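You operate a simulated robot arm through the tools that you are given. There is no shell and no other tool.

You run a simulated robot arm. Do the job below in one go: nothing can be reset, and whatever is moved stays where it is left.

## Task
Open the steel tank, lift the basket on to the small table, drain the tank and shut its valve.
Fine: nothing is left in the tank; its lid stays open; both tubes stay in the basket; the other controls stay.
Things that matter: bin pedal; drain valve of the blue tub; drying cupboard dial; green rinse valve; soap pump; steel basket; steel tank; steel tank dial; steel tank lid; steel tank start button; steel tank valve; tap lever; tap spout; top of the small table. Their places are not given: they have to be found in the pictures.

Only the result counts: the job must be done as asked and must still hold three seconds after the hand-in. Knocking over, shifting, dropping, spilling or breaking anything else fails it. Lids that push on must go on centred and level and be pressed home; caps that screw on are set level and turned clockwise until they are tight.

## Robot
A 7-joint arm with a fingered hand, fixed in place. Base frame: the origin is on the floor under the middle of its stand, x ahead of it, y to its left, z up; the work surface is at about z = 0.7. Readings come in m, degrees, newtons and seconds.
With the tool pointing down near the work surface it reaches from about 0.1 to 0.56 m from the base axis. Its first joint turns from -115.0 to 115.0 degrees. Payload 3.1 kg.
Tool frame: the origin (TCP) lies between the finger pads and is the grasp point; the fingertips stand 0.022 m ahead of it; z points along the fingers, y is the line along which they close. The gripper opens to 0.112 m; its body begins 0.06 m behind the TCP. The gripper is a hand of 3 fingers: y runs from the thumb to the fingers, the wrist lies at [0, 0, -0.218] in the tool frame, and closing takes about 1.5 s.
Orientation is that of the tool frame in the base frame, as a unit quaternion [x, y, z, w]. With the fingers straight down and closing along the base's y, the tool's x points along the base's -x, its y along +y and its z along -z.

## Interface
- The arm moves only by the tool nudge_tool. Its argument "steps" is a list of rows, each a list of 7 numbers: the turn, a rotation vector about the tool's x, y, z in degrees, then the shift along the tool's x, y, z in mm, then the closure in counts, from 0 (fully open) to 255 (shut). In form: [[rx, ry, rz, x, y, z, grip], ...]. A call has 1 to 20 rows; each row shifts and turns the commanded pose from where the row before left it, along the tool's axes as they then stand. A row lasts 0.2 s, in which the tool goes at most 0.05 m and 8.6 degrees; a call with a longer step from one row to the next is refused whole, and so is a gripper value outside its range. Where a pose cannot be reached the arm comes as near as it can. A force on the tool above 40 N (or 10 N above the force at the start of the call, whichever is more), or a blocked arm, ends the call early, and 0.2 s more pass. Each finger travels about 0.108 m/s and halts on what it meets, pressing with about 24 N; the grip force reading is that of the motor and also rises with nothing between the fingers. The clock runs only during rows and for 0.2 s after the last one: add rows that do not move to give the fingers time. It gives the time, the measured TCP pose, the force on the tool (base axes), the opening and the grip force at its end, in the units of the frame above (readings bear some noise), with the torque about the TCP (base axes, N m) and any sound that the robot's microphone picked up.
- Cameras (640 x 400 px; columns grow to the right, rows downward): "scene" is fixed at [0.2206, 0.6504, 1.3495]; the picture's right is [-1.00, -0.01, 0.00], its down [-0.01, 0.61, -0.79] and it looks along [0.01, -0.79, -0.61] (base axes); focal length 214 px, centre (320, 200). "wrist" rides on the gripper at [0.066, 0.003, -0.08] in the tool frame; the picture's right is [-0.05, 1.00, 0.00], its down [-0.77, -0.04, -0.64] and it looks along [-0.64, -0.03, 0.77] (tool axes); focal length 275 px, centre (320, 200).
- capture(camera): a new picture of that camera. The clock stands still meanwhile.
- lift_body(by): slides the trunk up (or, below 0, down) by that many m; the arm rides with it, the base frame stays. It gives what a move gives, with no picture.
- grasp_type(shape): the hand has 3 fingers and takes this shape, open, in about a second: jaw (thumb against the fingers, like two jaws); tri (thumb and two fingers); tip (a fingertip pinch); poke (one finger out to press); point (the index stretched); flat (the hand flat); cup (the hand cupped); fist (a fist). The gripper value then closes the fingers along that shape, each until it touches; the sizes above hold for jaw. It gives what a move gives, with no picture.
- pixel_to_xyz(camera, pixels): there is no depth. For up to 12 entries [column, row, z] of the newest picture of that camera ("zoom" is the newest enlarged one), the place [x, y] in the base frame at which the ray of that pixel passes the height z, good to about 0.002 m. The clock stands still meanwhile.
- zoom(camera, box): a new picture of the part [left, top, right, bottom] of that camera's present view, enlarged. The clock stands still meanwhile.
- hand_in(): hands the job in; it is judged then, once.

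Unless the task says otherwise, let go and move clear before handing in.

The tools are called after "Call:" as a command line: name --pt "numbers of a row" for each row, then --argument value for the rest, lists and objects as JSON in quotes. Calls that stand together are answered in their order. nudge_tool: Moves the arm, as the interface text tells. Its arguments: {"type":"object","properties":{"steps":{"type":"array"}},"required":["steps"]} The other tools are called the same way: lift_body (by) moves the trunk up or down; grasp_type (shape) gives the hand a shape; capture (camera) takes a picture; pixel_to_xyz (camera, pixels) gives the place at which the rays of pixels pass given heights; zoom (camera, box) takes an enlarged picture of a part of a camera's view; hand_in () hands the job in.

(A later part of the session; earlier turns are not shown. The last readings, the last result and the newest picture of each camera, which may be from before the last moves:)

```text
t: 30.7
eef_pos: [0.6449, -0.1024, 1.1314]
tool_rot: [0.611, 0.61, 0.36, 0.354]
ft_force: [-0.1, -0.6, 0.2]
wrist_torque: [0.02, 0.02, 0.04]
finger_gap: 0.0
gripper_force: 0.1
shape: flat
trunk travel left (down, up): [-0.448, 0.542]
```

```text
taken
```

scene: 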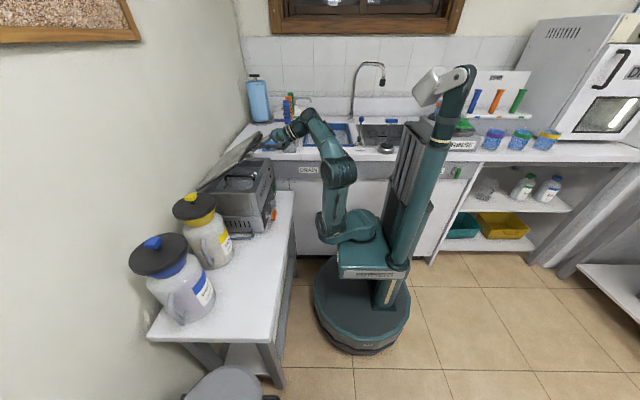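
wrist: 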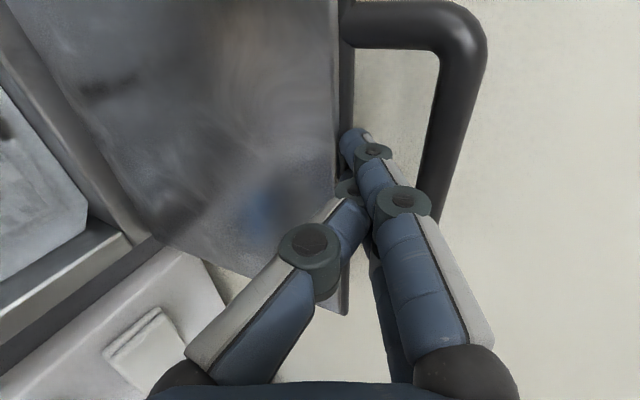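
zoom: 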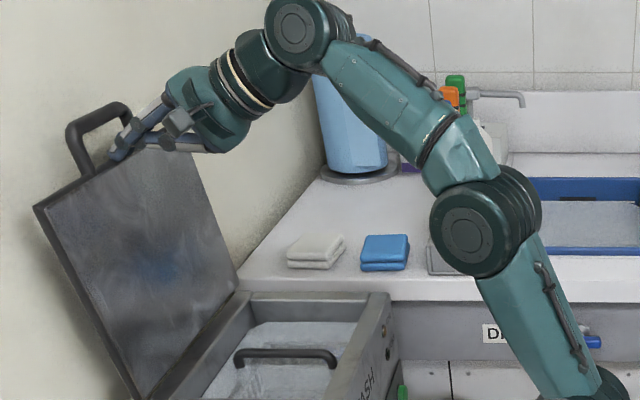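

The lid stays where it is with a clear gap to the bar, so it holds itself. I'll withdraw the fingers fully out of the handle opening and check again.

Call:
nudge_tool --pt "0 0 0 0 -3 -14 0" --pt "0 0 0 0 -4 -14 0" --pt "0 0 0 0 -8 -14 0" --pt "0 0 0 0 -10 -14 0" --pt "0 0 0 0 -10 -14 0"

Call:
zoom --camera "scene" --box '[160, 70, 340, 190]'

Call:
capture --camera "wrist"

```text
t: 31.9
eef_pos: [0.5653, -0.1008, 1.1361]
tool_rot: [0.612, 0.608, 0.36, 0.354]
ft_force: [0.3, 1.1, 1.1]
wrist_torque: [-0.03, 0.01, -0.02]
finger_gap: 0.0
gripper_force: 0.3
shape: flat
trunk travel left (down, up): [-0.448, 0.542]
```

```text
3.33 times, centred on (250, 130) of scene
```

zoom: 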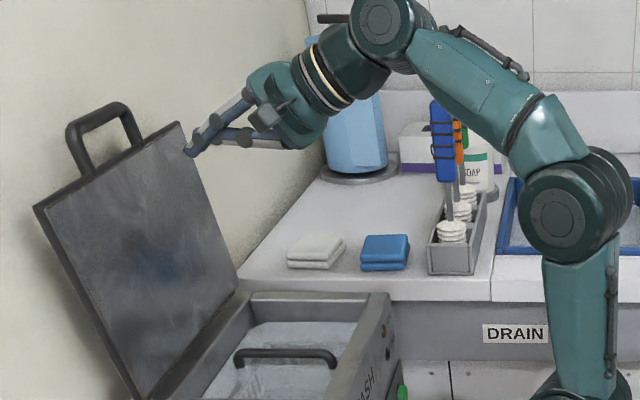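

```text
taken
```

wrist: 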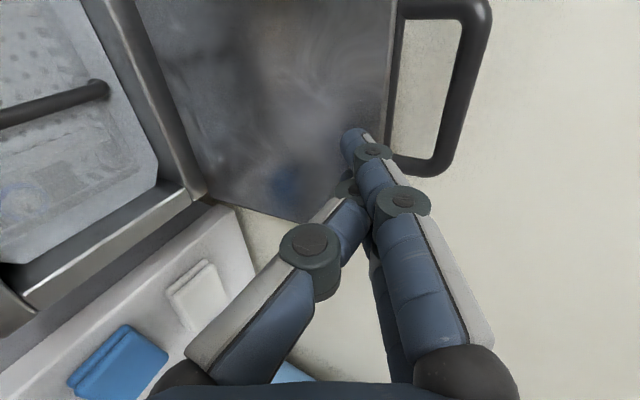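

The lid stands open by itself. To make it secure I'll lower the hand a little and give the underside a gentle push to find its stop.

Call:
nudge_tool --pt "0 0 0 0 -17 10 0" --pt "0 0 0 0 -17 10 0" --pt "0 0 0 0 -17 10 0" --pt "0 0 0 0 5 9 0" --pt "0 0 0 0 5 9 0" --pt "0 0 0 0 5 9 0" --pt "0 0 0 0 5 9 0" --pt "0 0 0 0 5 9 0" --pt "0 0 0 0 5 9 0" --pt "0 0 0 0 5 9 0" --pt "0 0 0 0 5 9 0"

Call:
zoom --camera "scene" --box '[160, 70, 340, 190]'

```text
t: 34.3
eef_pos: [0.6414, -0.0997, 1.083]
tool_rot: [0.61, 0.608, 0.362, 0.357]
ft_force: [-32.6, 0.6, 9.5]
wrist_torque: [0.06, -0.12, 0.06]
finger_gap: 0.1059
gripper_force: 0.1
shape: flat
trunk travel left (down, up): [-0.448, 0.542]
```

```text
3.33 times, centred on (250, 130) of scene
```

zoom: 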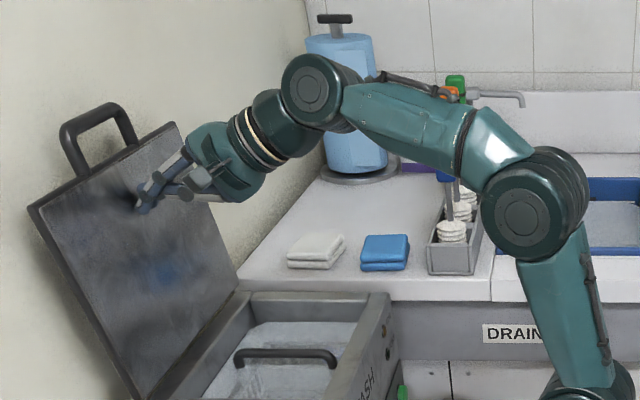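

The push reached 33 N with the lid barely moving, so it now rests against its stop. I'll back off, rise, and bring the hand upright to look into the tank.

Call:
nudge_tool --pt "0 0 0 0 -10 -18 0" --pt "0 0 0 0 -18 -33 0" --pt "0 0 0 0 -18 -33 0" --pt "0 0 0 0 -18 -33 0" --pt "0 0 0 0 10 -33 0" --pt "0 0 0 0 25 -25 0" --pt "7.5 0 0 0 0 0 0" --pt "7.5 0 0 0 0 0 0" --pt "7.5 0 0 0 0 0 0" --pt "7.5 0 0 0 0 0 0" --pt "7.5 0 0 0 0 0 0" --pt "7.5 0 0 0 0 0 0" --pt "7.5 0 0 0 0 0 0" --pt "7.5 0 0 0 0 0 0"

Call:
capture --camera "wrist"

Call:
capture --camera "scene"

Call:
zoom --camera "scene" --box '[180, 130, 280, 210]'

```text
t: 37.3
eef_pos: [0.4296, -0.0598, 1.0919]
tool_rot: [0.696, 0.694, 0.134, 0.126]
ft_force: [-0.1, 0.2, 0.8]
wrist_torque: [-0.01, 0.04, -0.01]
finger_gap: 0.0
gripper_force: 0.1
shape: flat
out of reach, approached as far as the arm can: row 10, 11, 12, 13, 14
trunk travel left (down, up): [-0.448, 0.542]
```

```text
taken
```

wrist: 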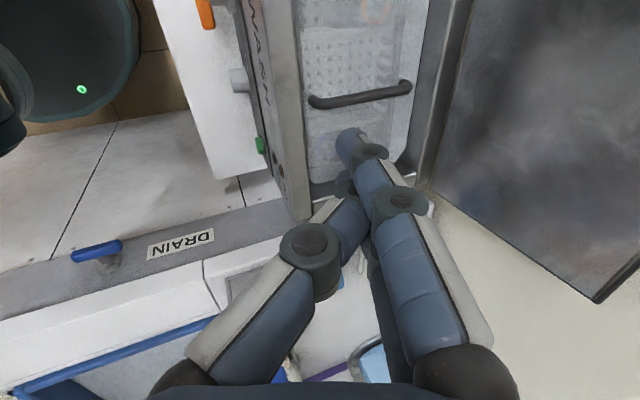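

```text
taken
```

scene: 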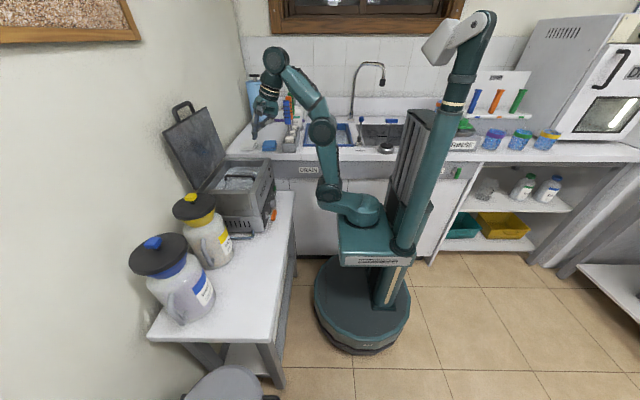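

```text
5.00 times, centred on (230, 170) of scene
```

zoom: 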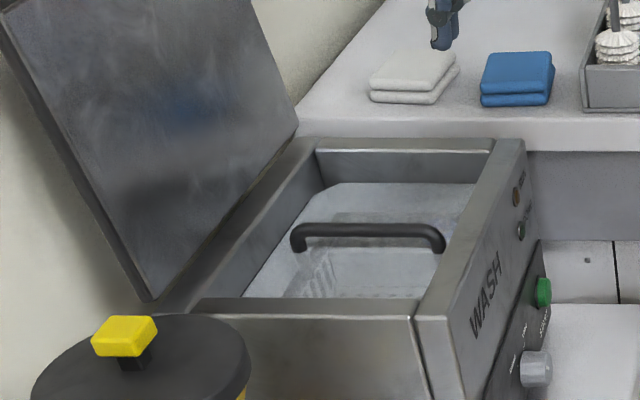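

The lid holds open at its stop and the basket handle shows in both views (scene zoom 300–440, 240; wrist 315–407, 95). The arm was at its reach limit, so I'll take rays first, then raise the trunk.

Call:
pixel_to_xyz --camera "zoom" --pixels '[[300, 232, 0.88], [437, 232, 0.88], [368, 230, 0.88], [368, 230, 0.92], [415, 318, 0.9], [523, 140, 0.9], [318, 150, 0.9], [495, 138, 0.9], [255, 298, 0.85], [430, 298, 0.85]]'

Call:
pixel_to_xyz --camera "wrist" --pixels '[[315, 102, 0.88], [405, 87, 0.88], [360, 97, 0.88], [360, 97, 0.92], [308, 218, 0.9], [420, 180, 0.9]]'

Call:
lift_body --by 0.2

```text
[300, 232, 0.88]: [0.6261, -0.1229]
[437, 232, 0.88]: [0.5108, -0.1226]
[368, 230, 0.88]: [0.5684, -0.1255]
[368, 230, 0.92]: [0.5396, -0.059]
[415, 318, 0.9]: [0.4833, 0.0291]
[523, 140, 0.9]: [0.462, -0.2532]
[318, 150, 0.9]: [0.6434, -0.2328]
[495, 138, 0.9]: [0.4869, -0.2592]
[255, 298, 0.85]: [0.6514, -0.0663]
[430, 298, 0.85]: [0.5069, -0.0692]
```

```text
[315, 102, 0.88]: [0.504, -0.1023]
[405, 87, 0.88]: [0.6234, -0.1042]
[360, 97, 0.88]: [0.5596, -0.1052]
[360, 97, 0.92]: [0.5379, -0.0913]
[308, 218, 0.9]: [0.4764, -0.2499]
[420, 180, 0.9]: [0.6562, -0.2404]
```

```text
t: 39.4
eef_pos: [0.4305, -0.0601, 1.2916]
tool_rot: [0.696, 0.694, 0.135, 0.126]
ft_force: [0.2, -0.1, 0.1]
wrist_torque: [-0.03, 0.01, -0.03]
finger_gap: 0.0
gripper_force: 0.2
shape: flat
trunk travel left (down, up): [-0.648, 0.342]
```

The handle bar comes out at about (0.555, −0.10, z 0.895), x from 0.50 to 0.61, just at rim height. Now I'll check where the jugs stand on the table to find free space for the basket.

Call:
capture --camera "scene"

Call:
pixel_to_xyz --camera "scene" --pixels '[[233.5, 254, 0.7], [212, 269, 0.7], [215.5, 301, 0.7], [185, 325, 0.7], [242, 229, 0.7], [264, 230, 0.7], [237, 238, 0.7], [280, 295, 0.7], [293, 192, 0.7], [150, 338, 0.7], [276, 344, 0.7]]'

Call:
zoom --camera "scene" --box '[170, 200, 310, 360]'

```text
taken
```

scene: 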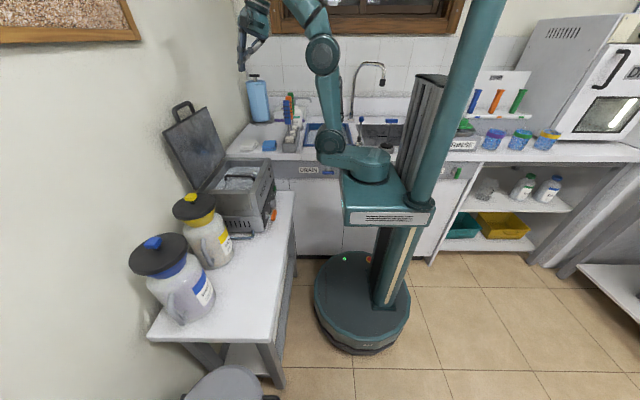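

```text
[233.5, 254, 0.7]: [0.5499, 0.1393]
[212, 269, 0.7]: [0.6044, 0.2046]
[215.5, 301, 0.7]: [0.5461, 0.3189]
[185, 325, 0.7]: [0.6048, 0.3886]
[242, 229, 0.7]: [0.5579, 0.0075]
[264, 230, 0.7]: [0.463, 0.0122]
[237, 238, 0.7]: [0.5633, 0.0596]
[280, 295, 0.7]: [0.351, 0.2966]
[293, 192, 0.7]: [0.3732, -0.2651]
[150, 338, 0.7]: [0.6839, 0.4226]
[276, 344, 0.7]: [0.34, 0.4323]
```

```text
2.50 times, centred on (240, 280) of scene
```

zoom: 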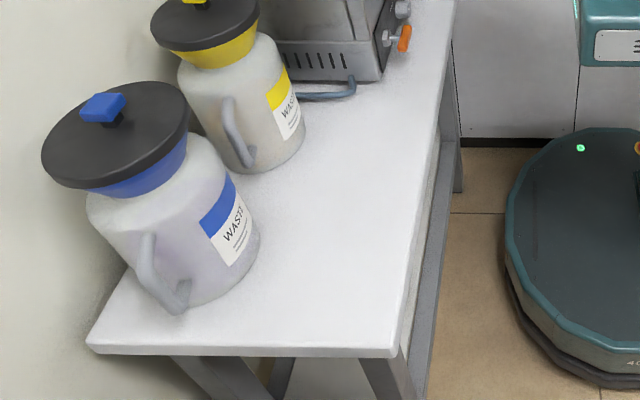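

The free table strip runs from x ≈ 0.36 to 0.53 and y ≈ 0.07 to 0.42, in front of the jugs. I'll turn the hand 90° so it closes along y with the camera on the far side, then go to the jaw shape.

Call:
nudge_tool --pt "0 0 8.5 0 0 0 0" --pt "0 0 8.5 0 0 0 0" --pt "0 0 8.5 0 0 0 0" --pt "0 0 8.5 0 0 0 0" --pt "0 0 8.5 0 0 0 0" --pt "0 0 8.5 0 0 0 0" --pt "0 0 8.5 0 0 0 0" --pt "0 0 8.5 0 0 0 0" --pt "0 0 8.5 0 0 0 0" --pt "0 0 8.5 0 0 0 0" --pt "0 0 5 0 0 0 0"

Call:
grasp_type --shape "jaw"

Call:
capture --camera "wrist"

Call:
capture --camera "scene"

```text
t: 41.8
eef_pos: [0.4305, -0.0598, 1.2915]
tool_rot: [0.983, -0.002, 0.184, -0.006]
ft_force: [1.1, 0.5, -0.4]
wrist_torque: [-0.03, -0.02, -0.02]
finger_gap: 0.0
gripper_force: 0.1
shape: flat
trunk travel left (down, up): [-0.648, 0.342]
```

```text
t: 42.7
eef_pos: [0.4298, -0.0608, 1.2907]
tool_rot: [0.983, 0.0, 0.184, -0.006]
ft_force: [-0.4, -0.4, 0.0]
wrist_torque: [0.02, 0.01, 0.0]
finger_gap: 0.1121
gripper_force: 0.0
shape: jaw
trunk travel left (down, up): [-0.648, 0.342]
```

```text
taken
```

wrist: 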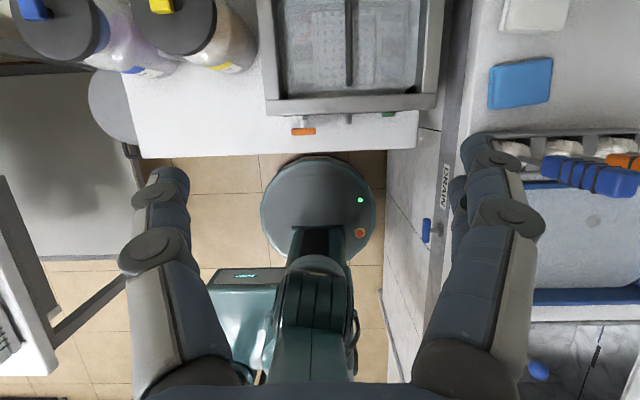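

```text
taken
```

scene: 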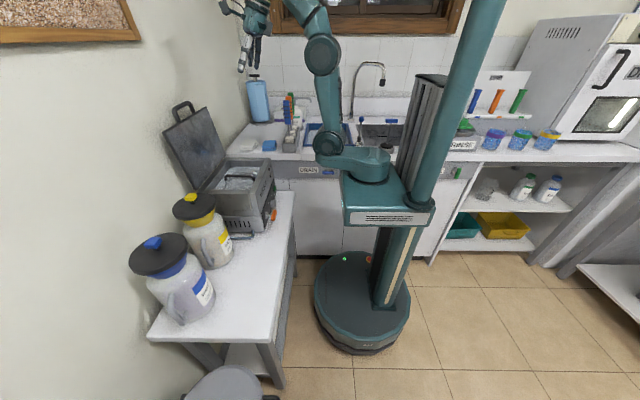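

The tank opening and basket are at the top of the wrist picture (345,50). I'll move over the tank and down to about (0.52, −0.10, 1.12) for a closer look.

Call:
nudge_tool --pt "0 0 0 4.5 8 38 0" --pt "0 0 0 4.5 8 38 0" --pt "0 0 0 4.5 8 38 0" --pt "0 0 0 4.5 8 38 0" --pt "0 0 0 4.5 8 38 0"

Call:
capture --camera "wrist"

Call:
zoom --camera "wrist" --box '[220, 0, 500, 175]'

```text
t: 43.9
eef_pos: [0.5198, -0.1, 1.12]
tool_rot: [0.983, -0.002, 0.184, -0.006]
ft_force: [0.5, 0.4, 0.2]
wrist_torque: [-0.04, 0.02, 0.0]
finger_gap: 0.112
gripper_force: 0.1
shape: jaw
trunk travel left (down, up): [-0.648, 0.342]
```

```text
taken
```

wrist: 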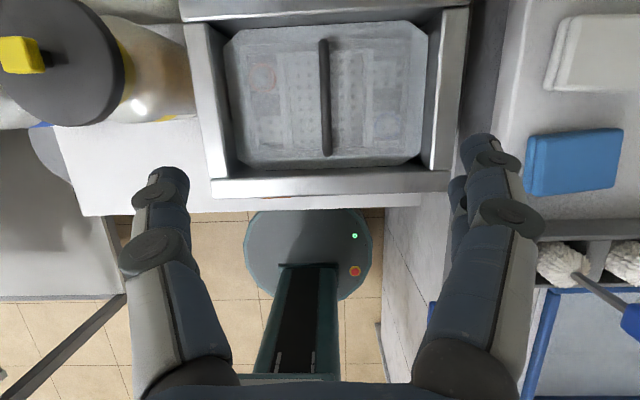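

```text
2.29 times, centred on (360, 88) of wrist
```

zoom: 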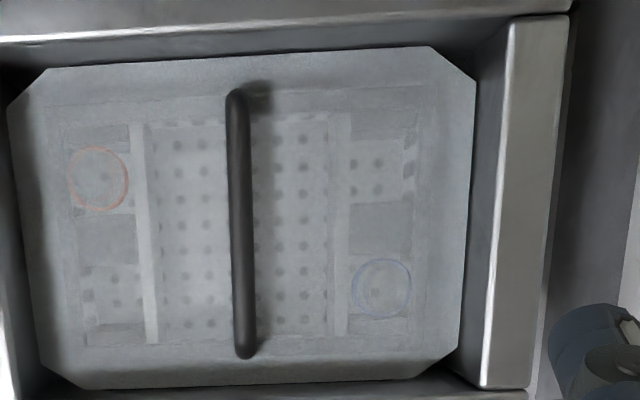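

The water surface, the perforated basket, its two tubes (orange ring zoom 98,180; blue ring 382,287) and the handle bar along x (zoom 240,95 to 245,350) are all clear. I'll get exact handle coordinates.

Call:
pixel_to_xyz --camera "zoom" --pixels '[[238, 95, 0.893], [245, 350, 0.893], [241, 220, 0.893], [50, 110, 0.85], [430, 110, 0.85], [60, 345, 0.85], [420, 345, 0.85], [98, 180, 0.86], [382, 287, 0.86], [10, 110, 0.86], [460, 340, 0.86]]'

```text
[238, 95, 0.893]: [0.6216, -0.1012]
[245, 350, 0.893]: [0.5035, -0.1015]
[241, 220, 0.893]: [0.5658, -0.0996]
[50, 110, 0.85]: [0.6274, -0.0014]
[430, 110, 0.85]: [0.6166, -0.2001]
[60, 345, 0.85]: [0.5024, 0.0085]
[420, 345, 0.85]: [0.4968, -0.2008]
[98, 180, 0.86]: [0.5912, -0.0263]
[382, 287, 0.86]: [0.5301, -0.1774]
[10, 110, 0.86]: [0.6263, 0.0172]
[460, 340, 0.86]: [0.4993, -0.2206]
```

The handle runs from x 0.5035 to 0.6216 at y ≈ −0.1005, z ≈ 0.893. I'll centre over it and come down to about 2 cm above grasp height.

Call:
nudge_tool --pt "0 0 0 20 0 8 0" --pt "0 0 0 20 0.5 7.5 0" --pt "0 0 0 -15.2 0 39.1 0" --pt "0 0 0 -15.2 0 39.1 0" --pt "0 0 0 -15.2 0 39.1 0" --pt "0 0 0 -15.2 0 39.1 0" --pt "0 0 0 -10 0 26 0"

Call:
capture --camera "wrist"

Call:
zoom --camera "scene" --box '[170, 90, 310, 210]'

```text
t: 45.5
eef_pos: [0.5633, -0.0967, 0.9266]
tool_rot: [0.983, -0.001, 0.184, -0.007]
ft_force: [0.1, -0.5, 0.8]
wrist_torque: [0.01, -0.01, 0.0]
finger_gap: 0.1121
gripper_force: 0.0
shape: jaw
trunk travel left (down, up): [-0.648, 0.342]
```

```text
taken
```

wrist: 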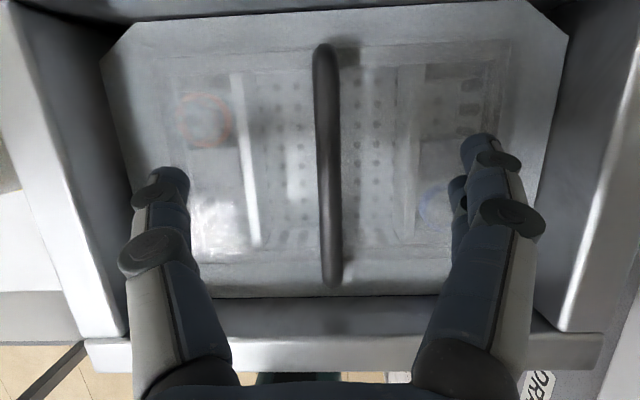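

```text
3.33 times, centred on (240, 150) of scene
```

zoom: 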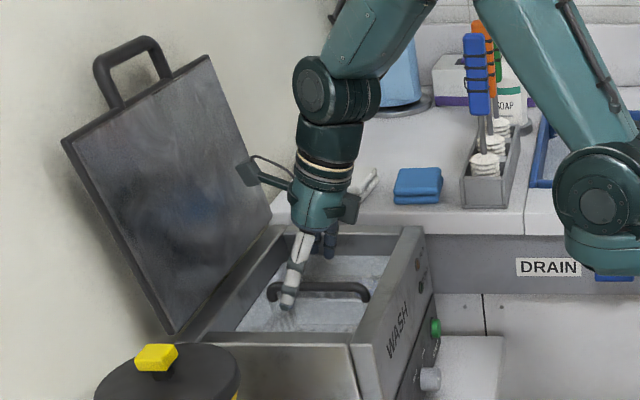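

The jaws straddle the handle (bar at wrist px 328,160) about 3 cm above it. I'll go down the rest, correct y by 4 mm, and close.

Call:
nudge_tool --pt "0 0 0 -6.4 2 16.4 0" --pt "0 0 0 -6.4 2 16.4 0" --pt "0 0 0 0 0 0 0"

Call:
capture --camera "wrist"

Call:
zoom --camera "scene" --box '[190, 120, 290, 200]'

```text
t: 46.3
eef_pos: [0.561, -0.0993, 0.8906]
tool_rot: [0.983, 0.0, 0.184, -0.005]
ft_force: [0.4, 0.4, 0.2]
wrist_torque: [0.0, 0.03, -0.03]
finger_gap: 0.1121
gripper_force: 0.1
shape: jaw
trunk travel left (down, up): [-0.648, 0.342]
```

```text
taken
```

wrist: 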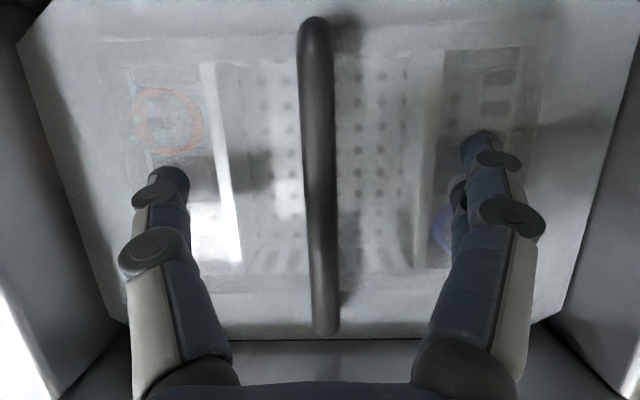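

```text
5.00 times, centred on (240, 160) of scene
```

zoom: 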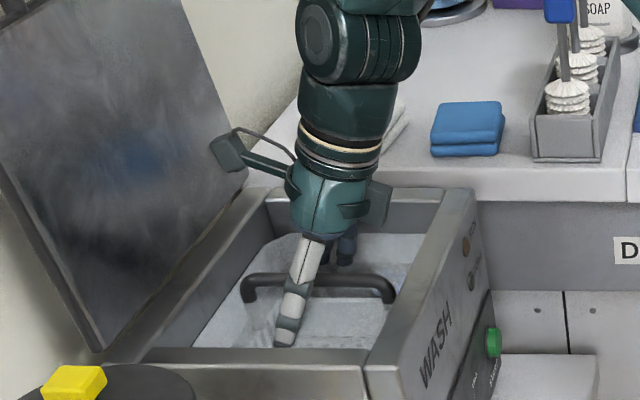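

The bar is between the jaws. I'll close the hand on it now.

Call:
nudge_tool --pt "0 0 0 0 0 0 120" --pt "0 0 0 0 0 0 200" --pt "0 0 0 0 0 0 255" --pt "0 0 0 0 0 0 255" --pt "0 0 0 0 0 0 255" --pt "0 0 0 0 0 0 255" --pt "0 0 0 0 0 0 255" --pt "0 0 0 0 0 0 255" --pt "0 0 0 0 0 0 255"

Call:
capture --camera "wrist"

Call:
zoom --camera "scene" --box '[190, 120, 290, 200]'

```text
t: 48.3
eef_pos: [0.5625, -0.099, 0.8906]
tool_rot: [0.983, 0.0, 0.184, -0.006]
ft_force: [0.1, -0.1, -2.3]
wrist_torque: [0.01, 0.02, -0.01]
finger_gap: 0.0001
gripper_force: 23.7
shape: jaw
trunk travel left (down, up): [-0.648, 0.342]
```

```text
taken
```

wrist: 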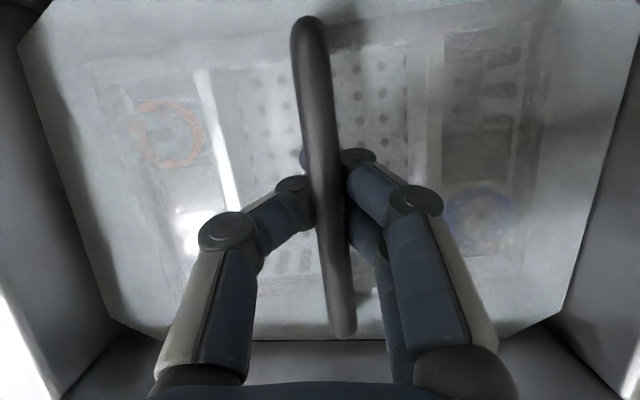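

```text
5.00 times, centred on (240, 160) of scene
```

zoom: 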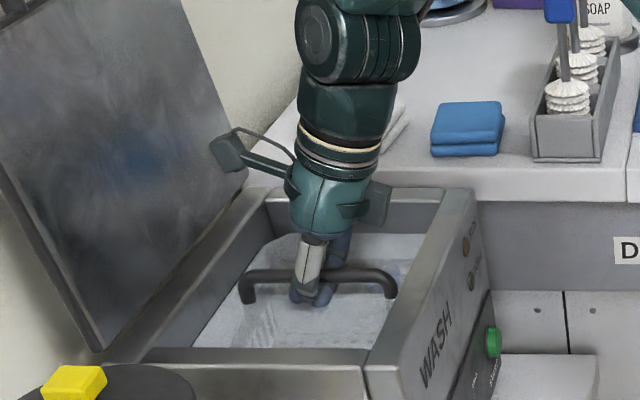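

The gap reads 0 with 24 N, and the bar (wrist px 325,180) seems to lie over the fingertips. I'll zoom in to see whether the bar is pinched or only caged above the tips.

Call:
zoom --camera "wrist" --box '[220, 110, 440, 250]'

Call:
zoom --camera "scene" --box '[215, 150, 265, 190]'

```text
2.86 times, centred on (330, 180) of wrist
```

zoom: 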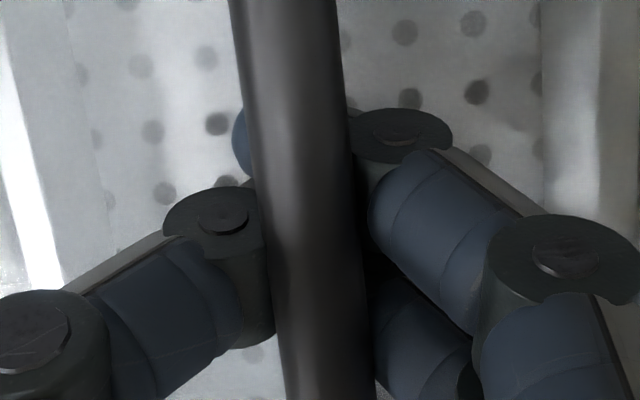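

```text
10.00 times, centred on (240, 170) of scene
```

zoom: 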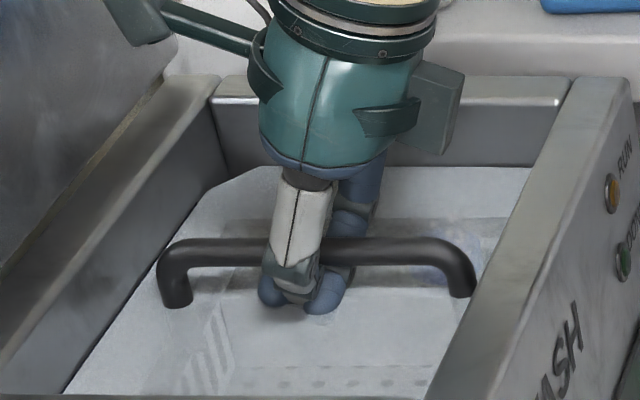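

The thumb and fingertips have wrapped underneath the bar, so it is caged securely. I'll lift 2 cm slowly and check the load and attitude.

Call:
nudge_tool --pt "0 0 0 1.8 0 -4.7 255" --pt "0 0 0 1.8 0 -4.7 255" --pt "0 0 0 1.8 0 -4.7 255" --pt "0 0 0 1.8 0 -4.7 255" --pt "0 0 0 1.8 0 -4.7 255" --pt "0 0 0 0 0 0 255"

Call:
capture --camera "wrist"

Call:
zoom --camera "scene" --box '[190, 120, 290, 200]'

```text
t: 49.7
eef_pos: [0.5627, -0.1003, 0.9168]
tool_rot: [0.983, -0.001, 0.184, -0.007]
ft_force: [-0.4, -0.7, -2.3]
wrist_torque: [-0.02, 0.01, 0.0]
finger_gap: 0.0
gripper_force: 23.7
shape: jaw
trunk travel left (down, up): [-0.648, 0.342]
```

```text
taken
```

wrist: 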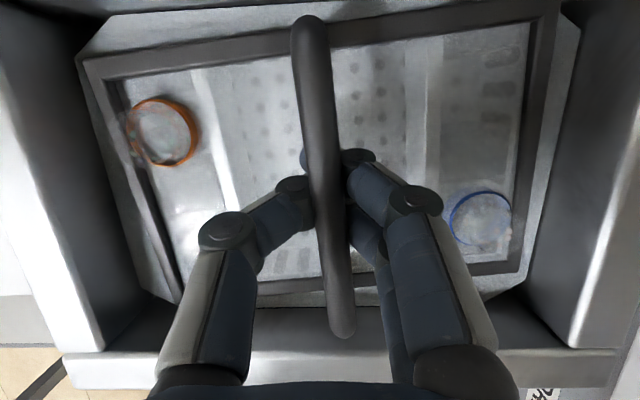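

```text
5.00 times, centred on (240, 160) of scene
```

zoom: 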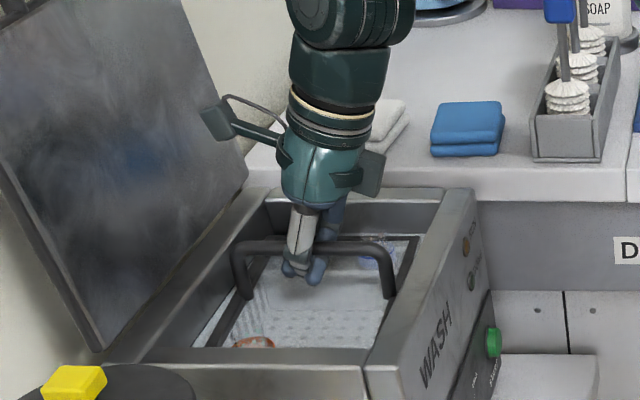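

The basket is rising freely (about 2 N load) with both tubes visible — orange at wrist (165,130), blue at (480,218). I'll raise it straight up with the trunk.

Call:
lift_body --by 0.12

Call:
capture --camera "wrist"

Call:
zoom --camera "scene" --box '[170, 80, 310, 200]'

```text
t: 51.2
eef_pos: [0.563, -0.0992, 1.0354]
tool_rot: [0.983, -0.001, 0.184, -0.006]
ft_force: [0.6, -0.1, -2.9]
wrist_torque: [0.0, 0.02, 0.0]
finger_gap: 0.0
gripper_force: 23.9
shape: jaw
trunk travel left (down, up): [-0.768, 0.222]
```

```text
taken
```

wrist: 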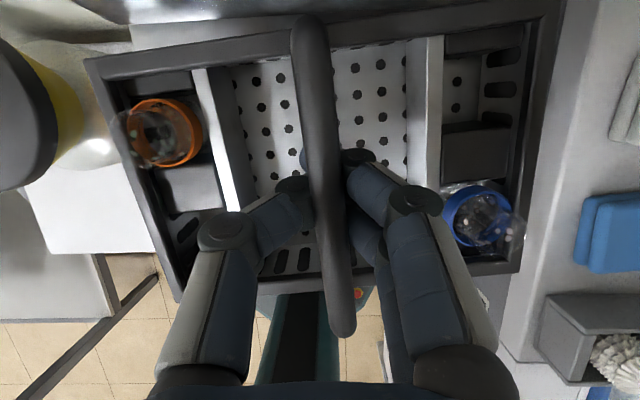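

```text
3.33 times, centred on (240, 140) of scene
```

zoom: 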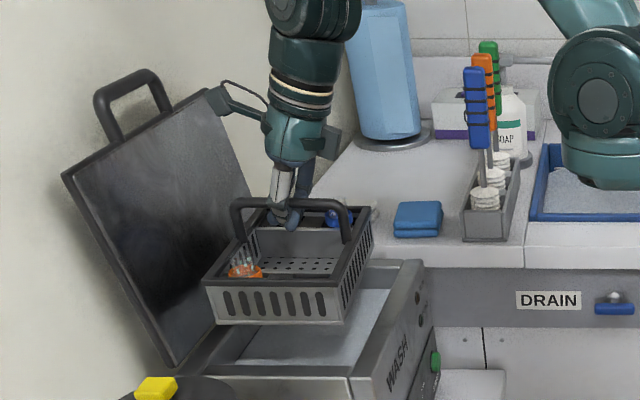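

The basket is clear of the tank with its bottom near z ≈ 0.95 (rim 0.905) and both tubes aboard. I'll raise 5 cm more and carry it gently back toward x ≈ 0.44.

Call:
lift_body --by 0.05

Call:
nudge_tool --pt "0 0 0 -5 0 -2 255" --pt "0 0 0 -9 0 -3.5 255" --pt "0 0 0 -12 0 -4.7 255" --pt "0 0 0 -12 0 -4.7 255" --pt "0 0 0 -12 0 -4.7 255" --pt "0 0 0 -12 0 -4.7 255" --pt "0 0 0 -12 0 -4.7 255" --pt "0 0 0 -12 0 -4.7 255" --pt "0 0 0 -12 0 -4.7 255" --pt "0 0 0 -9 0 -3.5 255" --pt "0 0 0 -6 0 -2.3 255"

Call:
capture --camera "wrist"

Call:
capture --camera "scene"

```text
t: 52.2
eef_pos: [0.5639, -0.1008, 1.0864]
tool_rot: [0.983, -0.001, 0.183, -0.007]
ft_force: [-0.2, 0.3, -3.5]
wrist_torque: [0.03, 0.01, -0.02]
finger_gap: 0.0002
gripper_force: 24.1
shape: jaw
trunk travel left (down, up): [-0.818, 0.172]
```

```text
t: 54.6
eef_pos: [0.4412, -0.0987, 1.0872]
tool_rot: [0.983, -0.001, 0.184, -0.006]
ft_force: [-0.5, 0.1, -2.7]
wrist_torque: [-0.04, 0.0, 0.02]
finger_gap: 0.0
gripper_force: 23.9
shape: jaw
trunk travel left (down, up): [-0.818, 0.172]
```

```text
taken
```

wrist: 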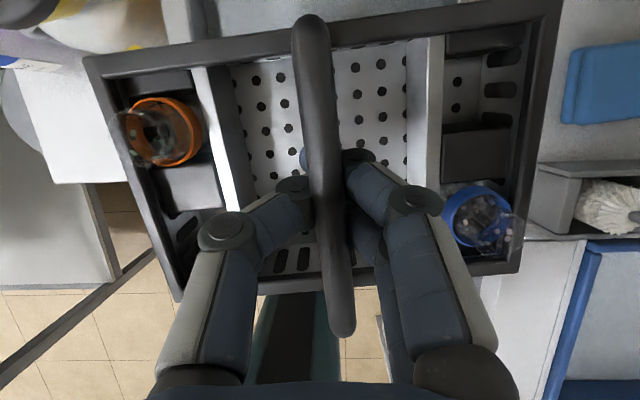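

```text
taken
```

scene: 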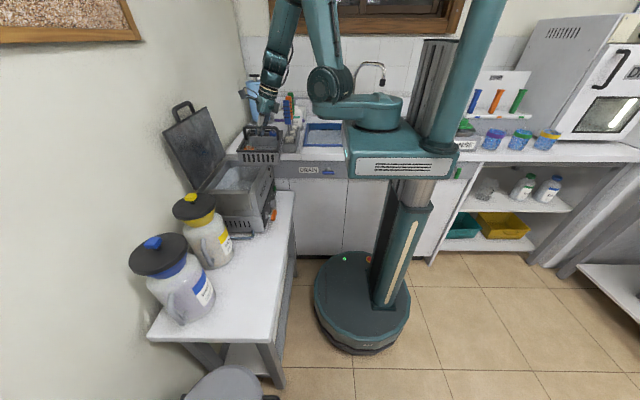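

The basket hangs steady in the hand at x 0.44. I'll carry it 0.34 m to the left (+y), over the free strip of the table.

Call:
nudge_tool --pt "0 0 0 0 -6 0 255" --pt "0 0 0 0 -12 0 255" --pt "0 0 0 0 -18 0 255" --pt "0 0 0 0 -19 0 255" --pt "0 0 0 0 -19 0 255" --pt "0 0 0 0 -19 0 255" --pt "0 0 0 0 -19 0 255" --pt "0 0 0 0 -19 0 255" --pt "0 0 0 0 -19 0 255" --pt "0 0 0 0 -19 0 255" --pt "0 0 0 0 -19 0 255" --pt "0 0 0 0 -19 0 255" --pt "0 0 0 0 -19 0 255" --pt "0 0 0 0 -19 0 255" --pt "0 0 0 0 -19 0 255" --pt "0 0 0 0 -19 0 255" --pt "0 0 0 0 -19 0 255" --pt "0 0 0 0 -19 0 255" --pt "0 0 0 0 -12 0 255" --pt "0 0 0 0 -6 0 255"

Call:
capture --camera "wrist"

Call:
capture --camera "scene"

```text
t: 58.8
eef_pos: [0.4403, 0.2409, 1.092]
tool_rot: [0.983, 0.0, 0.184, -0.007]
ft_force: [-0.4, -0.2, -3.1]
wrist_torque: [0.01, 0.03, 0.05]
finger_gap: 0.0001
gripper_force: 24.2
shape: jaw
trunk travel left (down, up): [-0.818, 0.172]
```

```text
taken
```

wrist: 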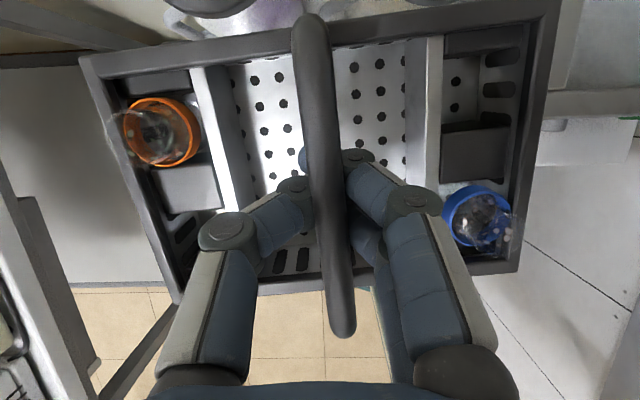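

```text
taken
```

scene: 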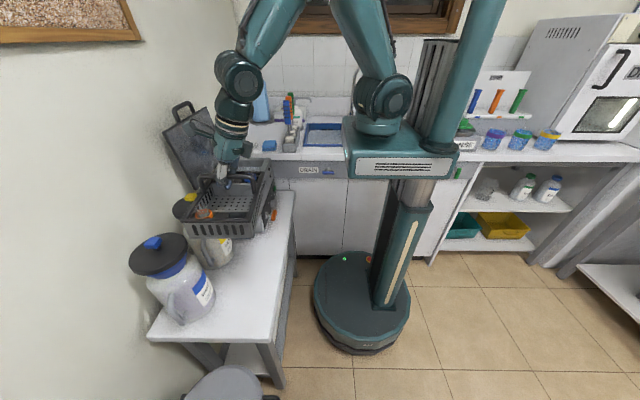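

The basket hangs over the table strip. I'll compute its rim corners and the table's front edge to check the footprint before lowering.

Call:
pixel_to_xyz --camera "wrist" --pixels '[[85, 60, 1.05], [562, 0, 1.05], [520, 270, 1.05], [178, 300, 1.05], [312, 25, 1.09], [344, 330, 1.09], [75, 287, 0.7], [160, 287, 0.7]]'

Call:
zoom --camera "scene" --box '[150, 120, 310, 260]'

```text
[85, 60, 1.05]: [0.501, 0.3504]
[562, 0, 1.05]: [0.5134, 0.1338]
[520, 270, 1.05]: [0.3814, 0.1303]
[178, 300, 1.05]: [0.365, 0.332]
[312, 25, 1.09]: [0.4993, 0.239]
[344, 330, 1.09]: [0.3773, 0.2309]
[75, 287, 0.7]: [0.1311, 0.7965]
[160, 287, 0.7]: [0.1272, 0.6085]
```

```text
2.86 times, centred on (230, 190) of scene
```

zoom: 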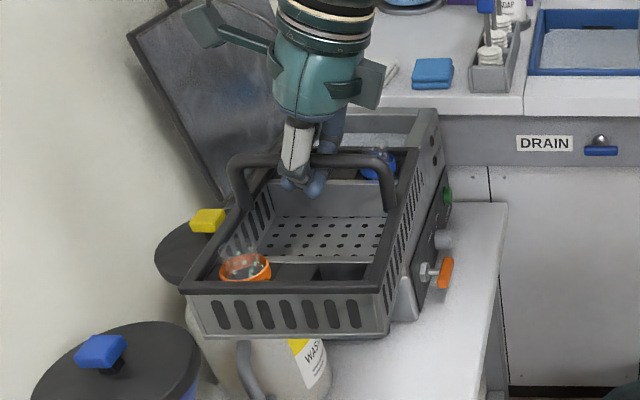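

The rim footprint is x 0.37–0.51, y 0.13–0.35 — on the table strip and clear of the jugs — with the bottom near z 1.006. I'll lower the trunk 0.27 m, leaving a few centimetres.

Call:
lift_body --by -0.27

Call:
capture --camera "scene"

Call:
zoom --camera "scene" --box '[150, 180, 310, 360]'

Call:
capture --camera "wrist"

```text
t: 61.5
eef_pos: [0.4414, 0.2401, 0.8205]
tool_rot: [0.983, 0.0, 0.184, -0.007]
ft_force: [0.0, 0.3, -2.4]
wrist_torque: [-0.01, 0.01, 0.02]
finger_gap: 0.0
gripper_force: 24.1
shape: jaw
trunk travel left (down, up): [-0.548, 0.442]
```

```text
taken
```

scene: 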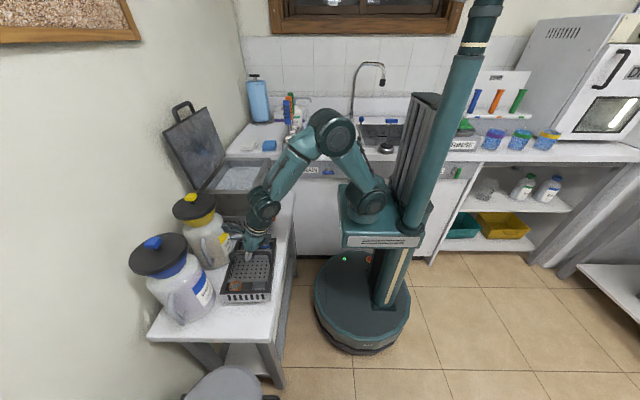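

```text
2.22 times, centred on (230, 270) of scene
```

zoom: 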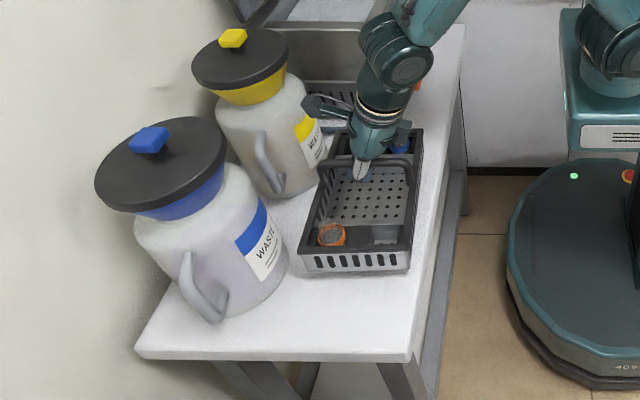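

```text
taken
```

wrist: 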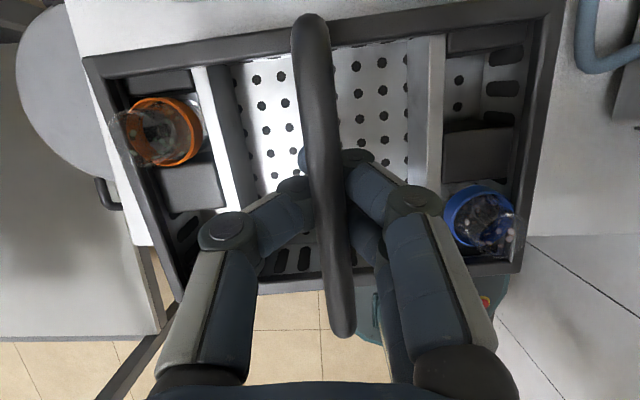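

The basket hangs about 3 cm above the table. In the wrist view the table's front edge shows near (600,237) and (150,245); I'll convert these to check how far the basket sits from the edge.

Call:
pixel_to_xyz --camera "wrist" --pixels '[[600, 237, 0.7], [540, 238, 0.7], [150, 245, 0.7], [85, 60, 0.78], [562, 0, 0.78], [520, 270, 0.78], [178, 300, 0.78], [520, 270, 0.77], [178, 300, 0.77]]'

Call:
pixel_to_xyz --camera "scene" --pixels '[[271, 300, 0.73], [223, 298, 0.73], [275, 345, 0.7], [284, 280, 0.7], [291, 220, 0.7]]'

```text
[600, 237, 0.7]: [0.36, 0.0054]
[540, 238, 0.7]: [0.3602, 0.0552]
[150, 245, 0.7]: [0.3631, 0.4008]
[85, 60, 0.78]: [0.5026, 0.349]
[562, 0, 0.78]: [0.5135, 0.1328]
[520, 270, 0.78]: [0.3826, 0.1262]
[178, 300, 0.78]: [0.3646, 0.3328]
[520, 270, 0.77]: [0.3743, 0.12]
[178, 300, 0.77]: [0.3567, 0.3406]
```

```text
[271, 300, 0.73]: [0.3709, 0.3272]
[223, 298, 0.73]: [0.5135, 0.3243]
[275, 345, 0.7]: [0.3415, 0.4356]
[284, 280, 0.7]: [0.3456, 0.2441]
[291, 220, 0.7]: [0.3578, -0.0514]
```

The table edge is at x ≈ 0.36 while the basket's near corner is at 0.365 with about 5° yaw. I'll turn the basket by −5° about the vertical and shift it 12 mm inward before setting down.

Call:
nudge_tool --pt "-0.6 0 1.55 3.7 0 1.4 255" --pt "-0.6 0 1.55 3.7 0 1.4 255" --pt "-0.6 0 1.55 3.8 0 1.5 255" --pt "0 0 0 0 0 0 255"

Call:
capture --camera "wrist"

Call:
pixel_to_xyz --camera "wrist" --pixels '[[85, 60, 0.78], [562, 0, 0.78], [520, 270, 0.78], [178, 300, 0.78], [600, 237, 0.7]]'

Call:
zoom --camera "scene" --box '[170, 210, 300, 340]'

```text
t: 62.5
eef_pos: [0.4529, 0.2396, 0.8206]
tool_rot: [0.982, -0.043, 0.182, 0.002]
ft_force: [0.0, 0.3, -3.0]
wrist_torque: [0.0, 0.03, 0.0]
finger_gap: 0.0
gripper_force: 24.1
shape: jaw
trunk travel left (down, up): [-0.548, 0.442]
```

```text
taken
```

wrist: 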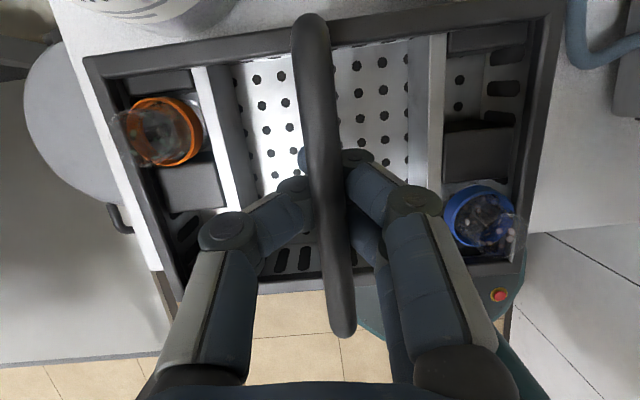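

```text
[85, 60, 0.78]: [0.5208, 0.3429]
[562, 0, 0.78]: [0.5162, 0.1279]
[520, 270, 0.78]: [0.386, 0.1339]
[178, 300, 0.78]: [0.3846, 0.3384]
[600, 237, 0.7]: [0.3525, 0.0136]
```

```text
3.08 times, centred on (235, 275) of scene
```

zoom: 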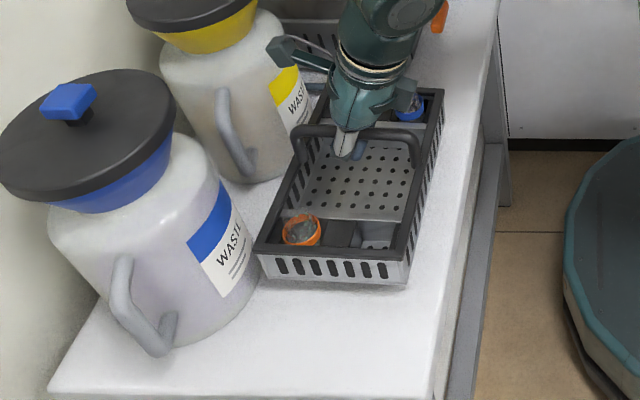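

The basket is now square to the table at x 0.385–0.52, y 0.13–0.34, about 3 cm clear of the jugs. I'll lower it in small steps until the load comes off.

Call:
nudge_tool --pt "0 0 0 -1.8 0 4.66 255" --pt "0 0 0 -1.8 0 4.66 255" --pt "0 0 0 -1.8 0 4.66 255" --pt "0 0 0 -1.8 0 4.66 255" --pt "0 0 0 -1.8 0 4.66 255" --pt "0 0 0 0 0 0 255"

Call:
zoom --camera "scene" --box '[170, 210, 300, 340]'

```text
t: 63.9
eef_pos: [0.4542, 0.2393, 0.7956]
tool_rot: [0.982, -0.043, 0.184, 0.001]
ft_force: [-0.1, 0.2, -2.9]
wrist_torque: [0.01, -0.01, 0.04]
finger_gap: 0.0
gripper_force: 24.4
shape: jaw
trunk travel left (down, up): [-0.548, 0.442]
```

```text
3.08 times, centred on (235, 275) of scene
```

zoom: 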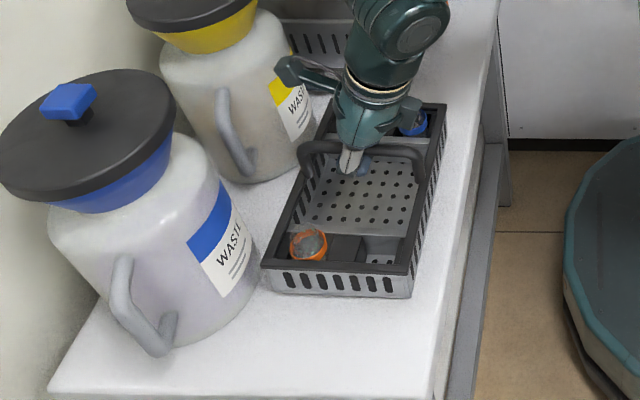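

The load is still on (−2.9 N), so the basket hasn't touched yet. I'll continue in 2.5 mm steps.

Call:
nudge_tool --pt "0 0 0 -0.9 0 2.33 255" --pt "0 0 0 -0.9 0 2.33 255" --pt "0 0 0 -0.9 0 2.33 255" --pt "0 0 0 0 0 0 255"

Call:
nudge_tool --pt "0 0 0 -0.7 0 1.86 255" --pt "0 0 0 -0.7 0 1.86 255" --pt "0 0 0 0 0 0 255"

```text
t: 64.9
eef_pos: [0.452, 0.2407, 0.7885]
tool_rot: [0.982, -0.043, 0.184, 0.002]
ft_force: [-0.6, -0.3, -2.3]
wrist_torque: [0.02, 0.05, 0.01]
finger_gap: 0.0001
gripper_force: 23.9
shape: jaw
trunk travel left (down, up): [-0.548, 0.442]
```

```text
t: 65.7
eef_pos: [0.453, 0.2401, 0.7846]
tool_rot: [0.982, -0.044, 0.183, 0.001]
ft_force: [1.3, 0.2, 0.5]
wrist_torque: [-0.01, 0.02, -0.03]
finger_gap: 0.0
gripper_force: 24.0
shape: jaw
trunk travel left (down, up): [-0.548, 0.442]
```

The load is gone at TCP z ≈ 0.785, so the basket is standing on the table. I'll lower 2 mm more to free the tips, then open only partway so the fingers don't touch the tubes.

Call:
nudge_tool --pt "0 0 0 -0.7 0 1.86 255" --pt "0 0 0 0 0 0 200" --pt "0 0 0 0 0 0 150" --pt "0 0 0 0 0 0 105" --pt "0 0 0 0 0 0 105" --pt "0 0 0 0 0 0 105" --pt "0 0 0 0 0 0 105"

Call:
capture --camera "wrist"

Call:
zoom --camera "scene" --box '[170, 210, 300, 340]'

```text
t: 67.3
eef_pos: [0.4525, 0.2402, 0.7833]
tool_rot: [0.982, -0.043, 0.183, 0.001]
ft_force: [0.2, 0.6, 0.2]
wrist_torque: [0.0, -0.04, -0.02]
finger_gap: 0.0653
gripper_force: 0.0
shape: jaw
trunk travel left (down, up): [-0.548, 0.442]
```

```text
taken
```

wrist: 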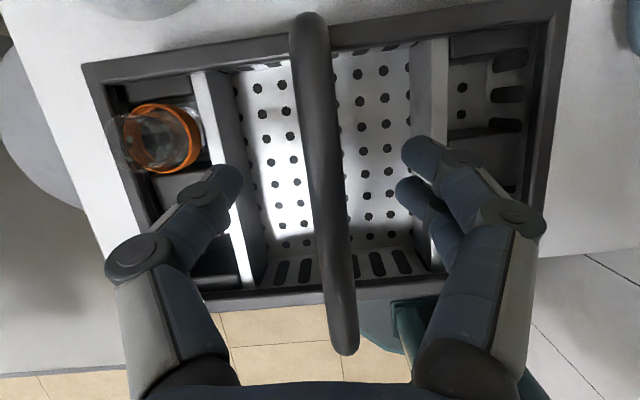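

```text
3.08 times, centred on (235, 275) of scene
```

zoom: 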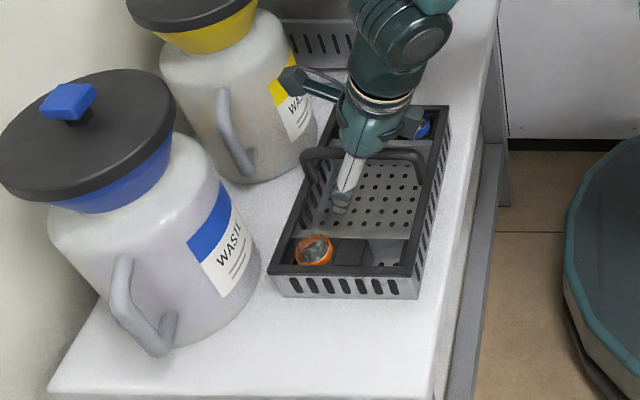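

The fingers are clear on both sides of the bar (thumb tip at 230,185; fingers at 415,150). I'll raise the hand straight up slowly and confirm the basket stays.

Call:
nudge_tool --pt "0 0 0 3.6 0 -9.3 105" --pt "0 0 0 3.6 0 -9.3 105" --pt "0 0 0 5.4 0 -14 105"

Call:
capture --camera "wrist"

Call:
zoom --camera "scene" --box '[170, 210, 300, 340]'

```text
t: 68.1
eef_pos: [0.4531, 0.2402, 0.8173]
tool_rot: [0.982, -0.043, 0.184, 0.001]
ft_force: [-0.3, 0.1, 0.5]
wrist_torque: [-0.02, 0.02, 0.01]
finger_gap: 0.0656
gripper_force: 0.1
shape: jaw
trunk travel left (down, up): [-0.548, 0.442]
```

```text
taken
```

wrist: 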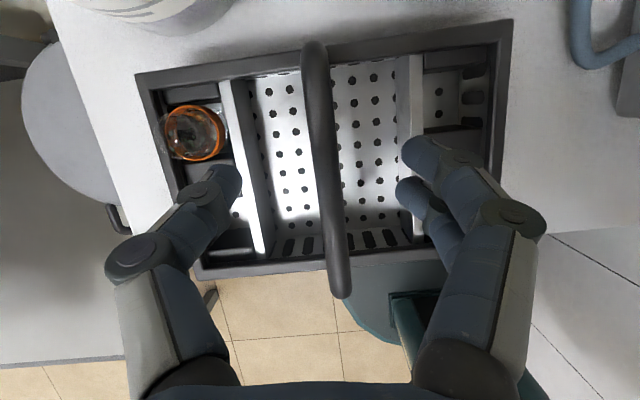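

```text
3.08 times, centred on (235, 275) of scene
```

zoom: 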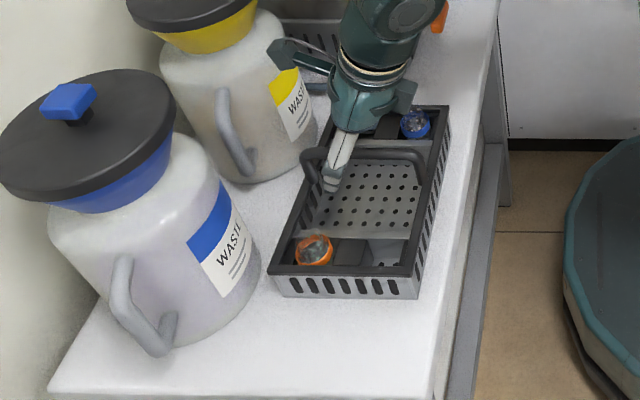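

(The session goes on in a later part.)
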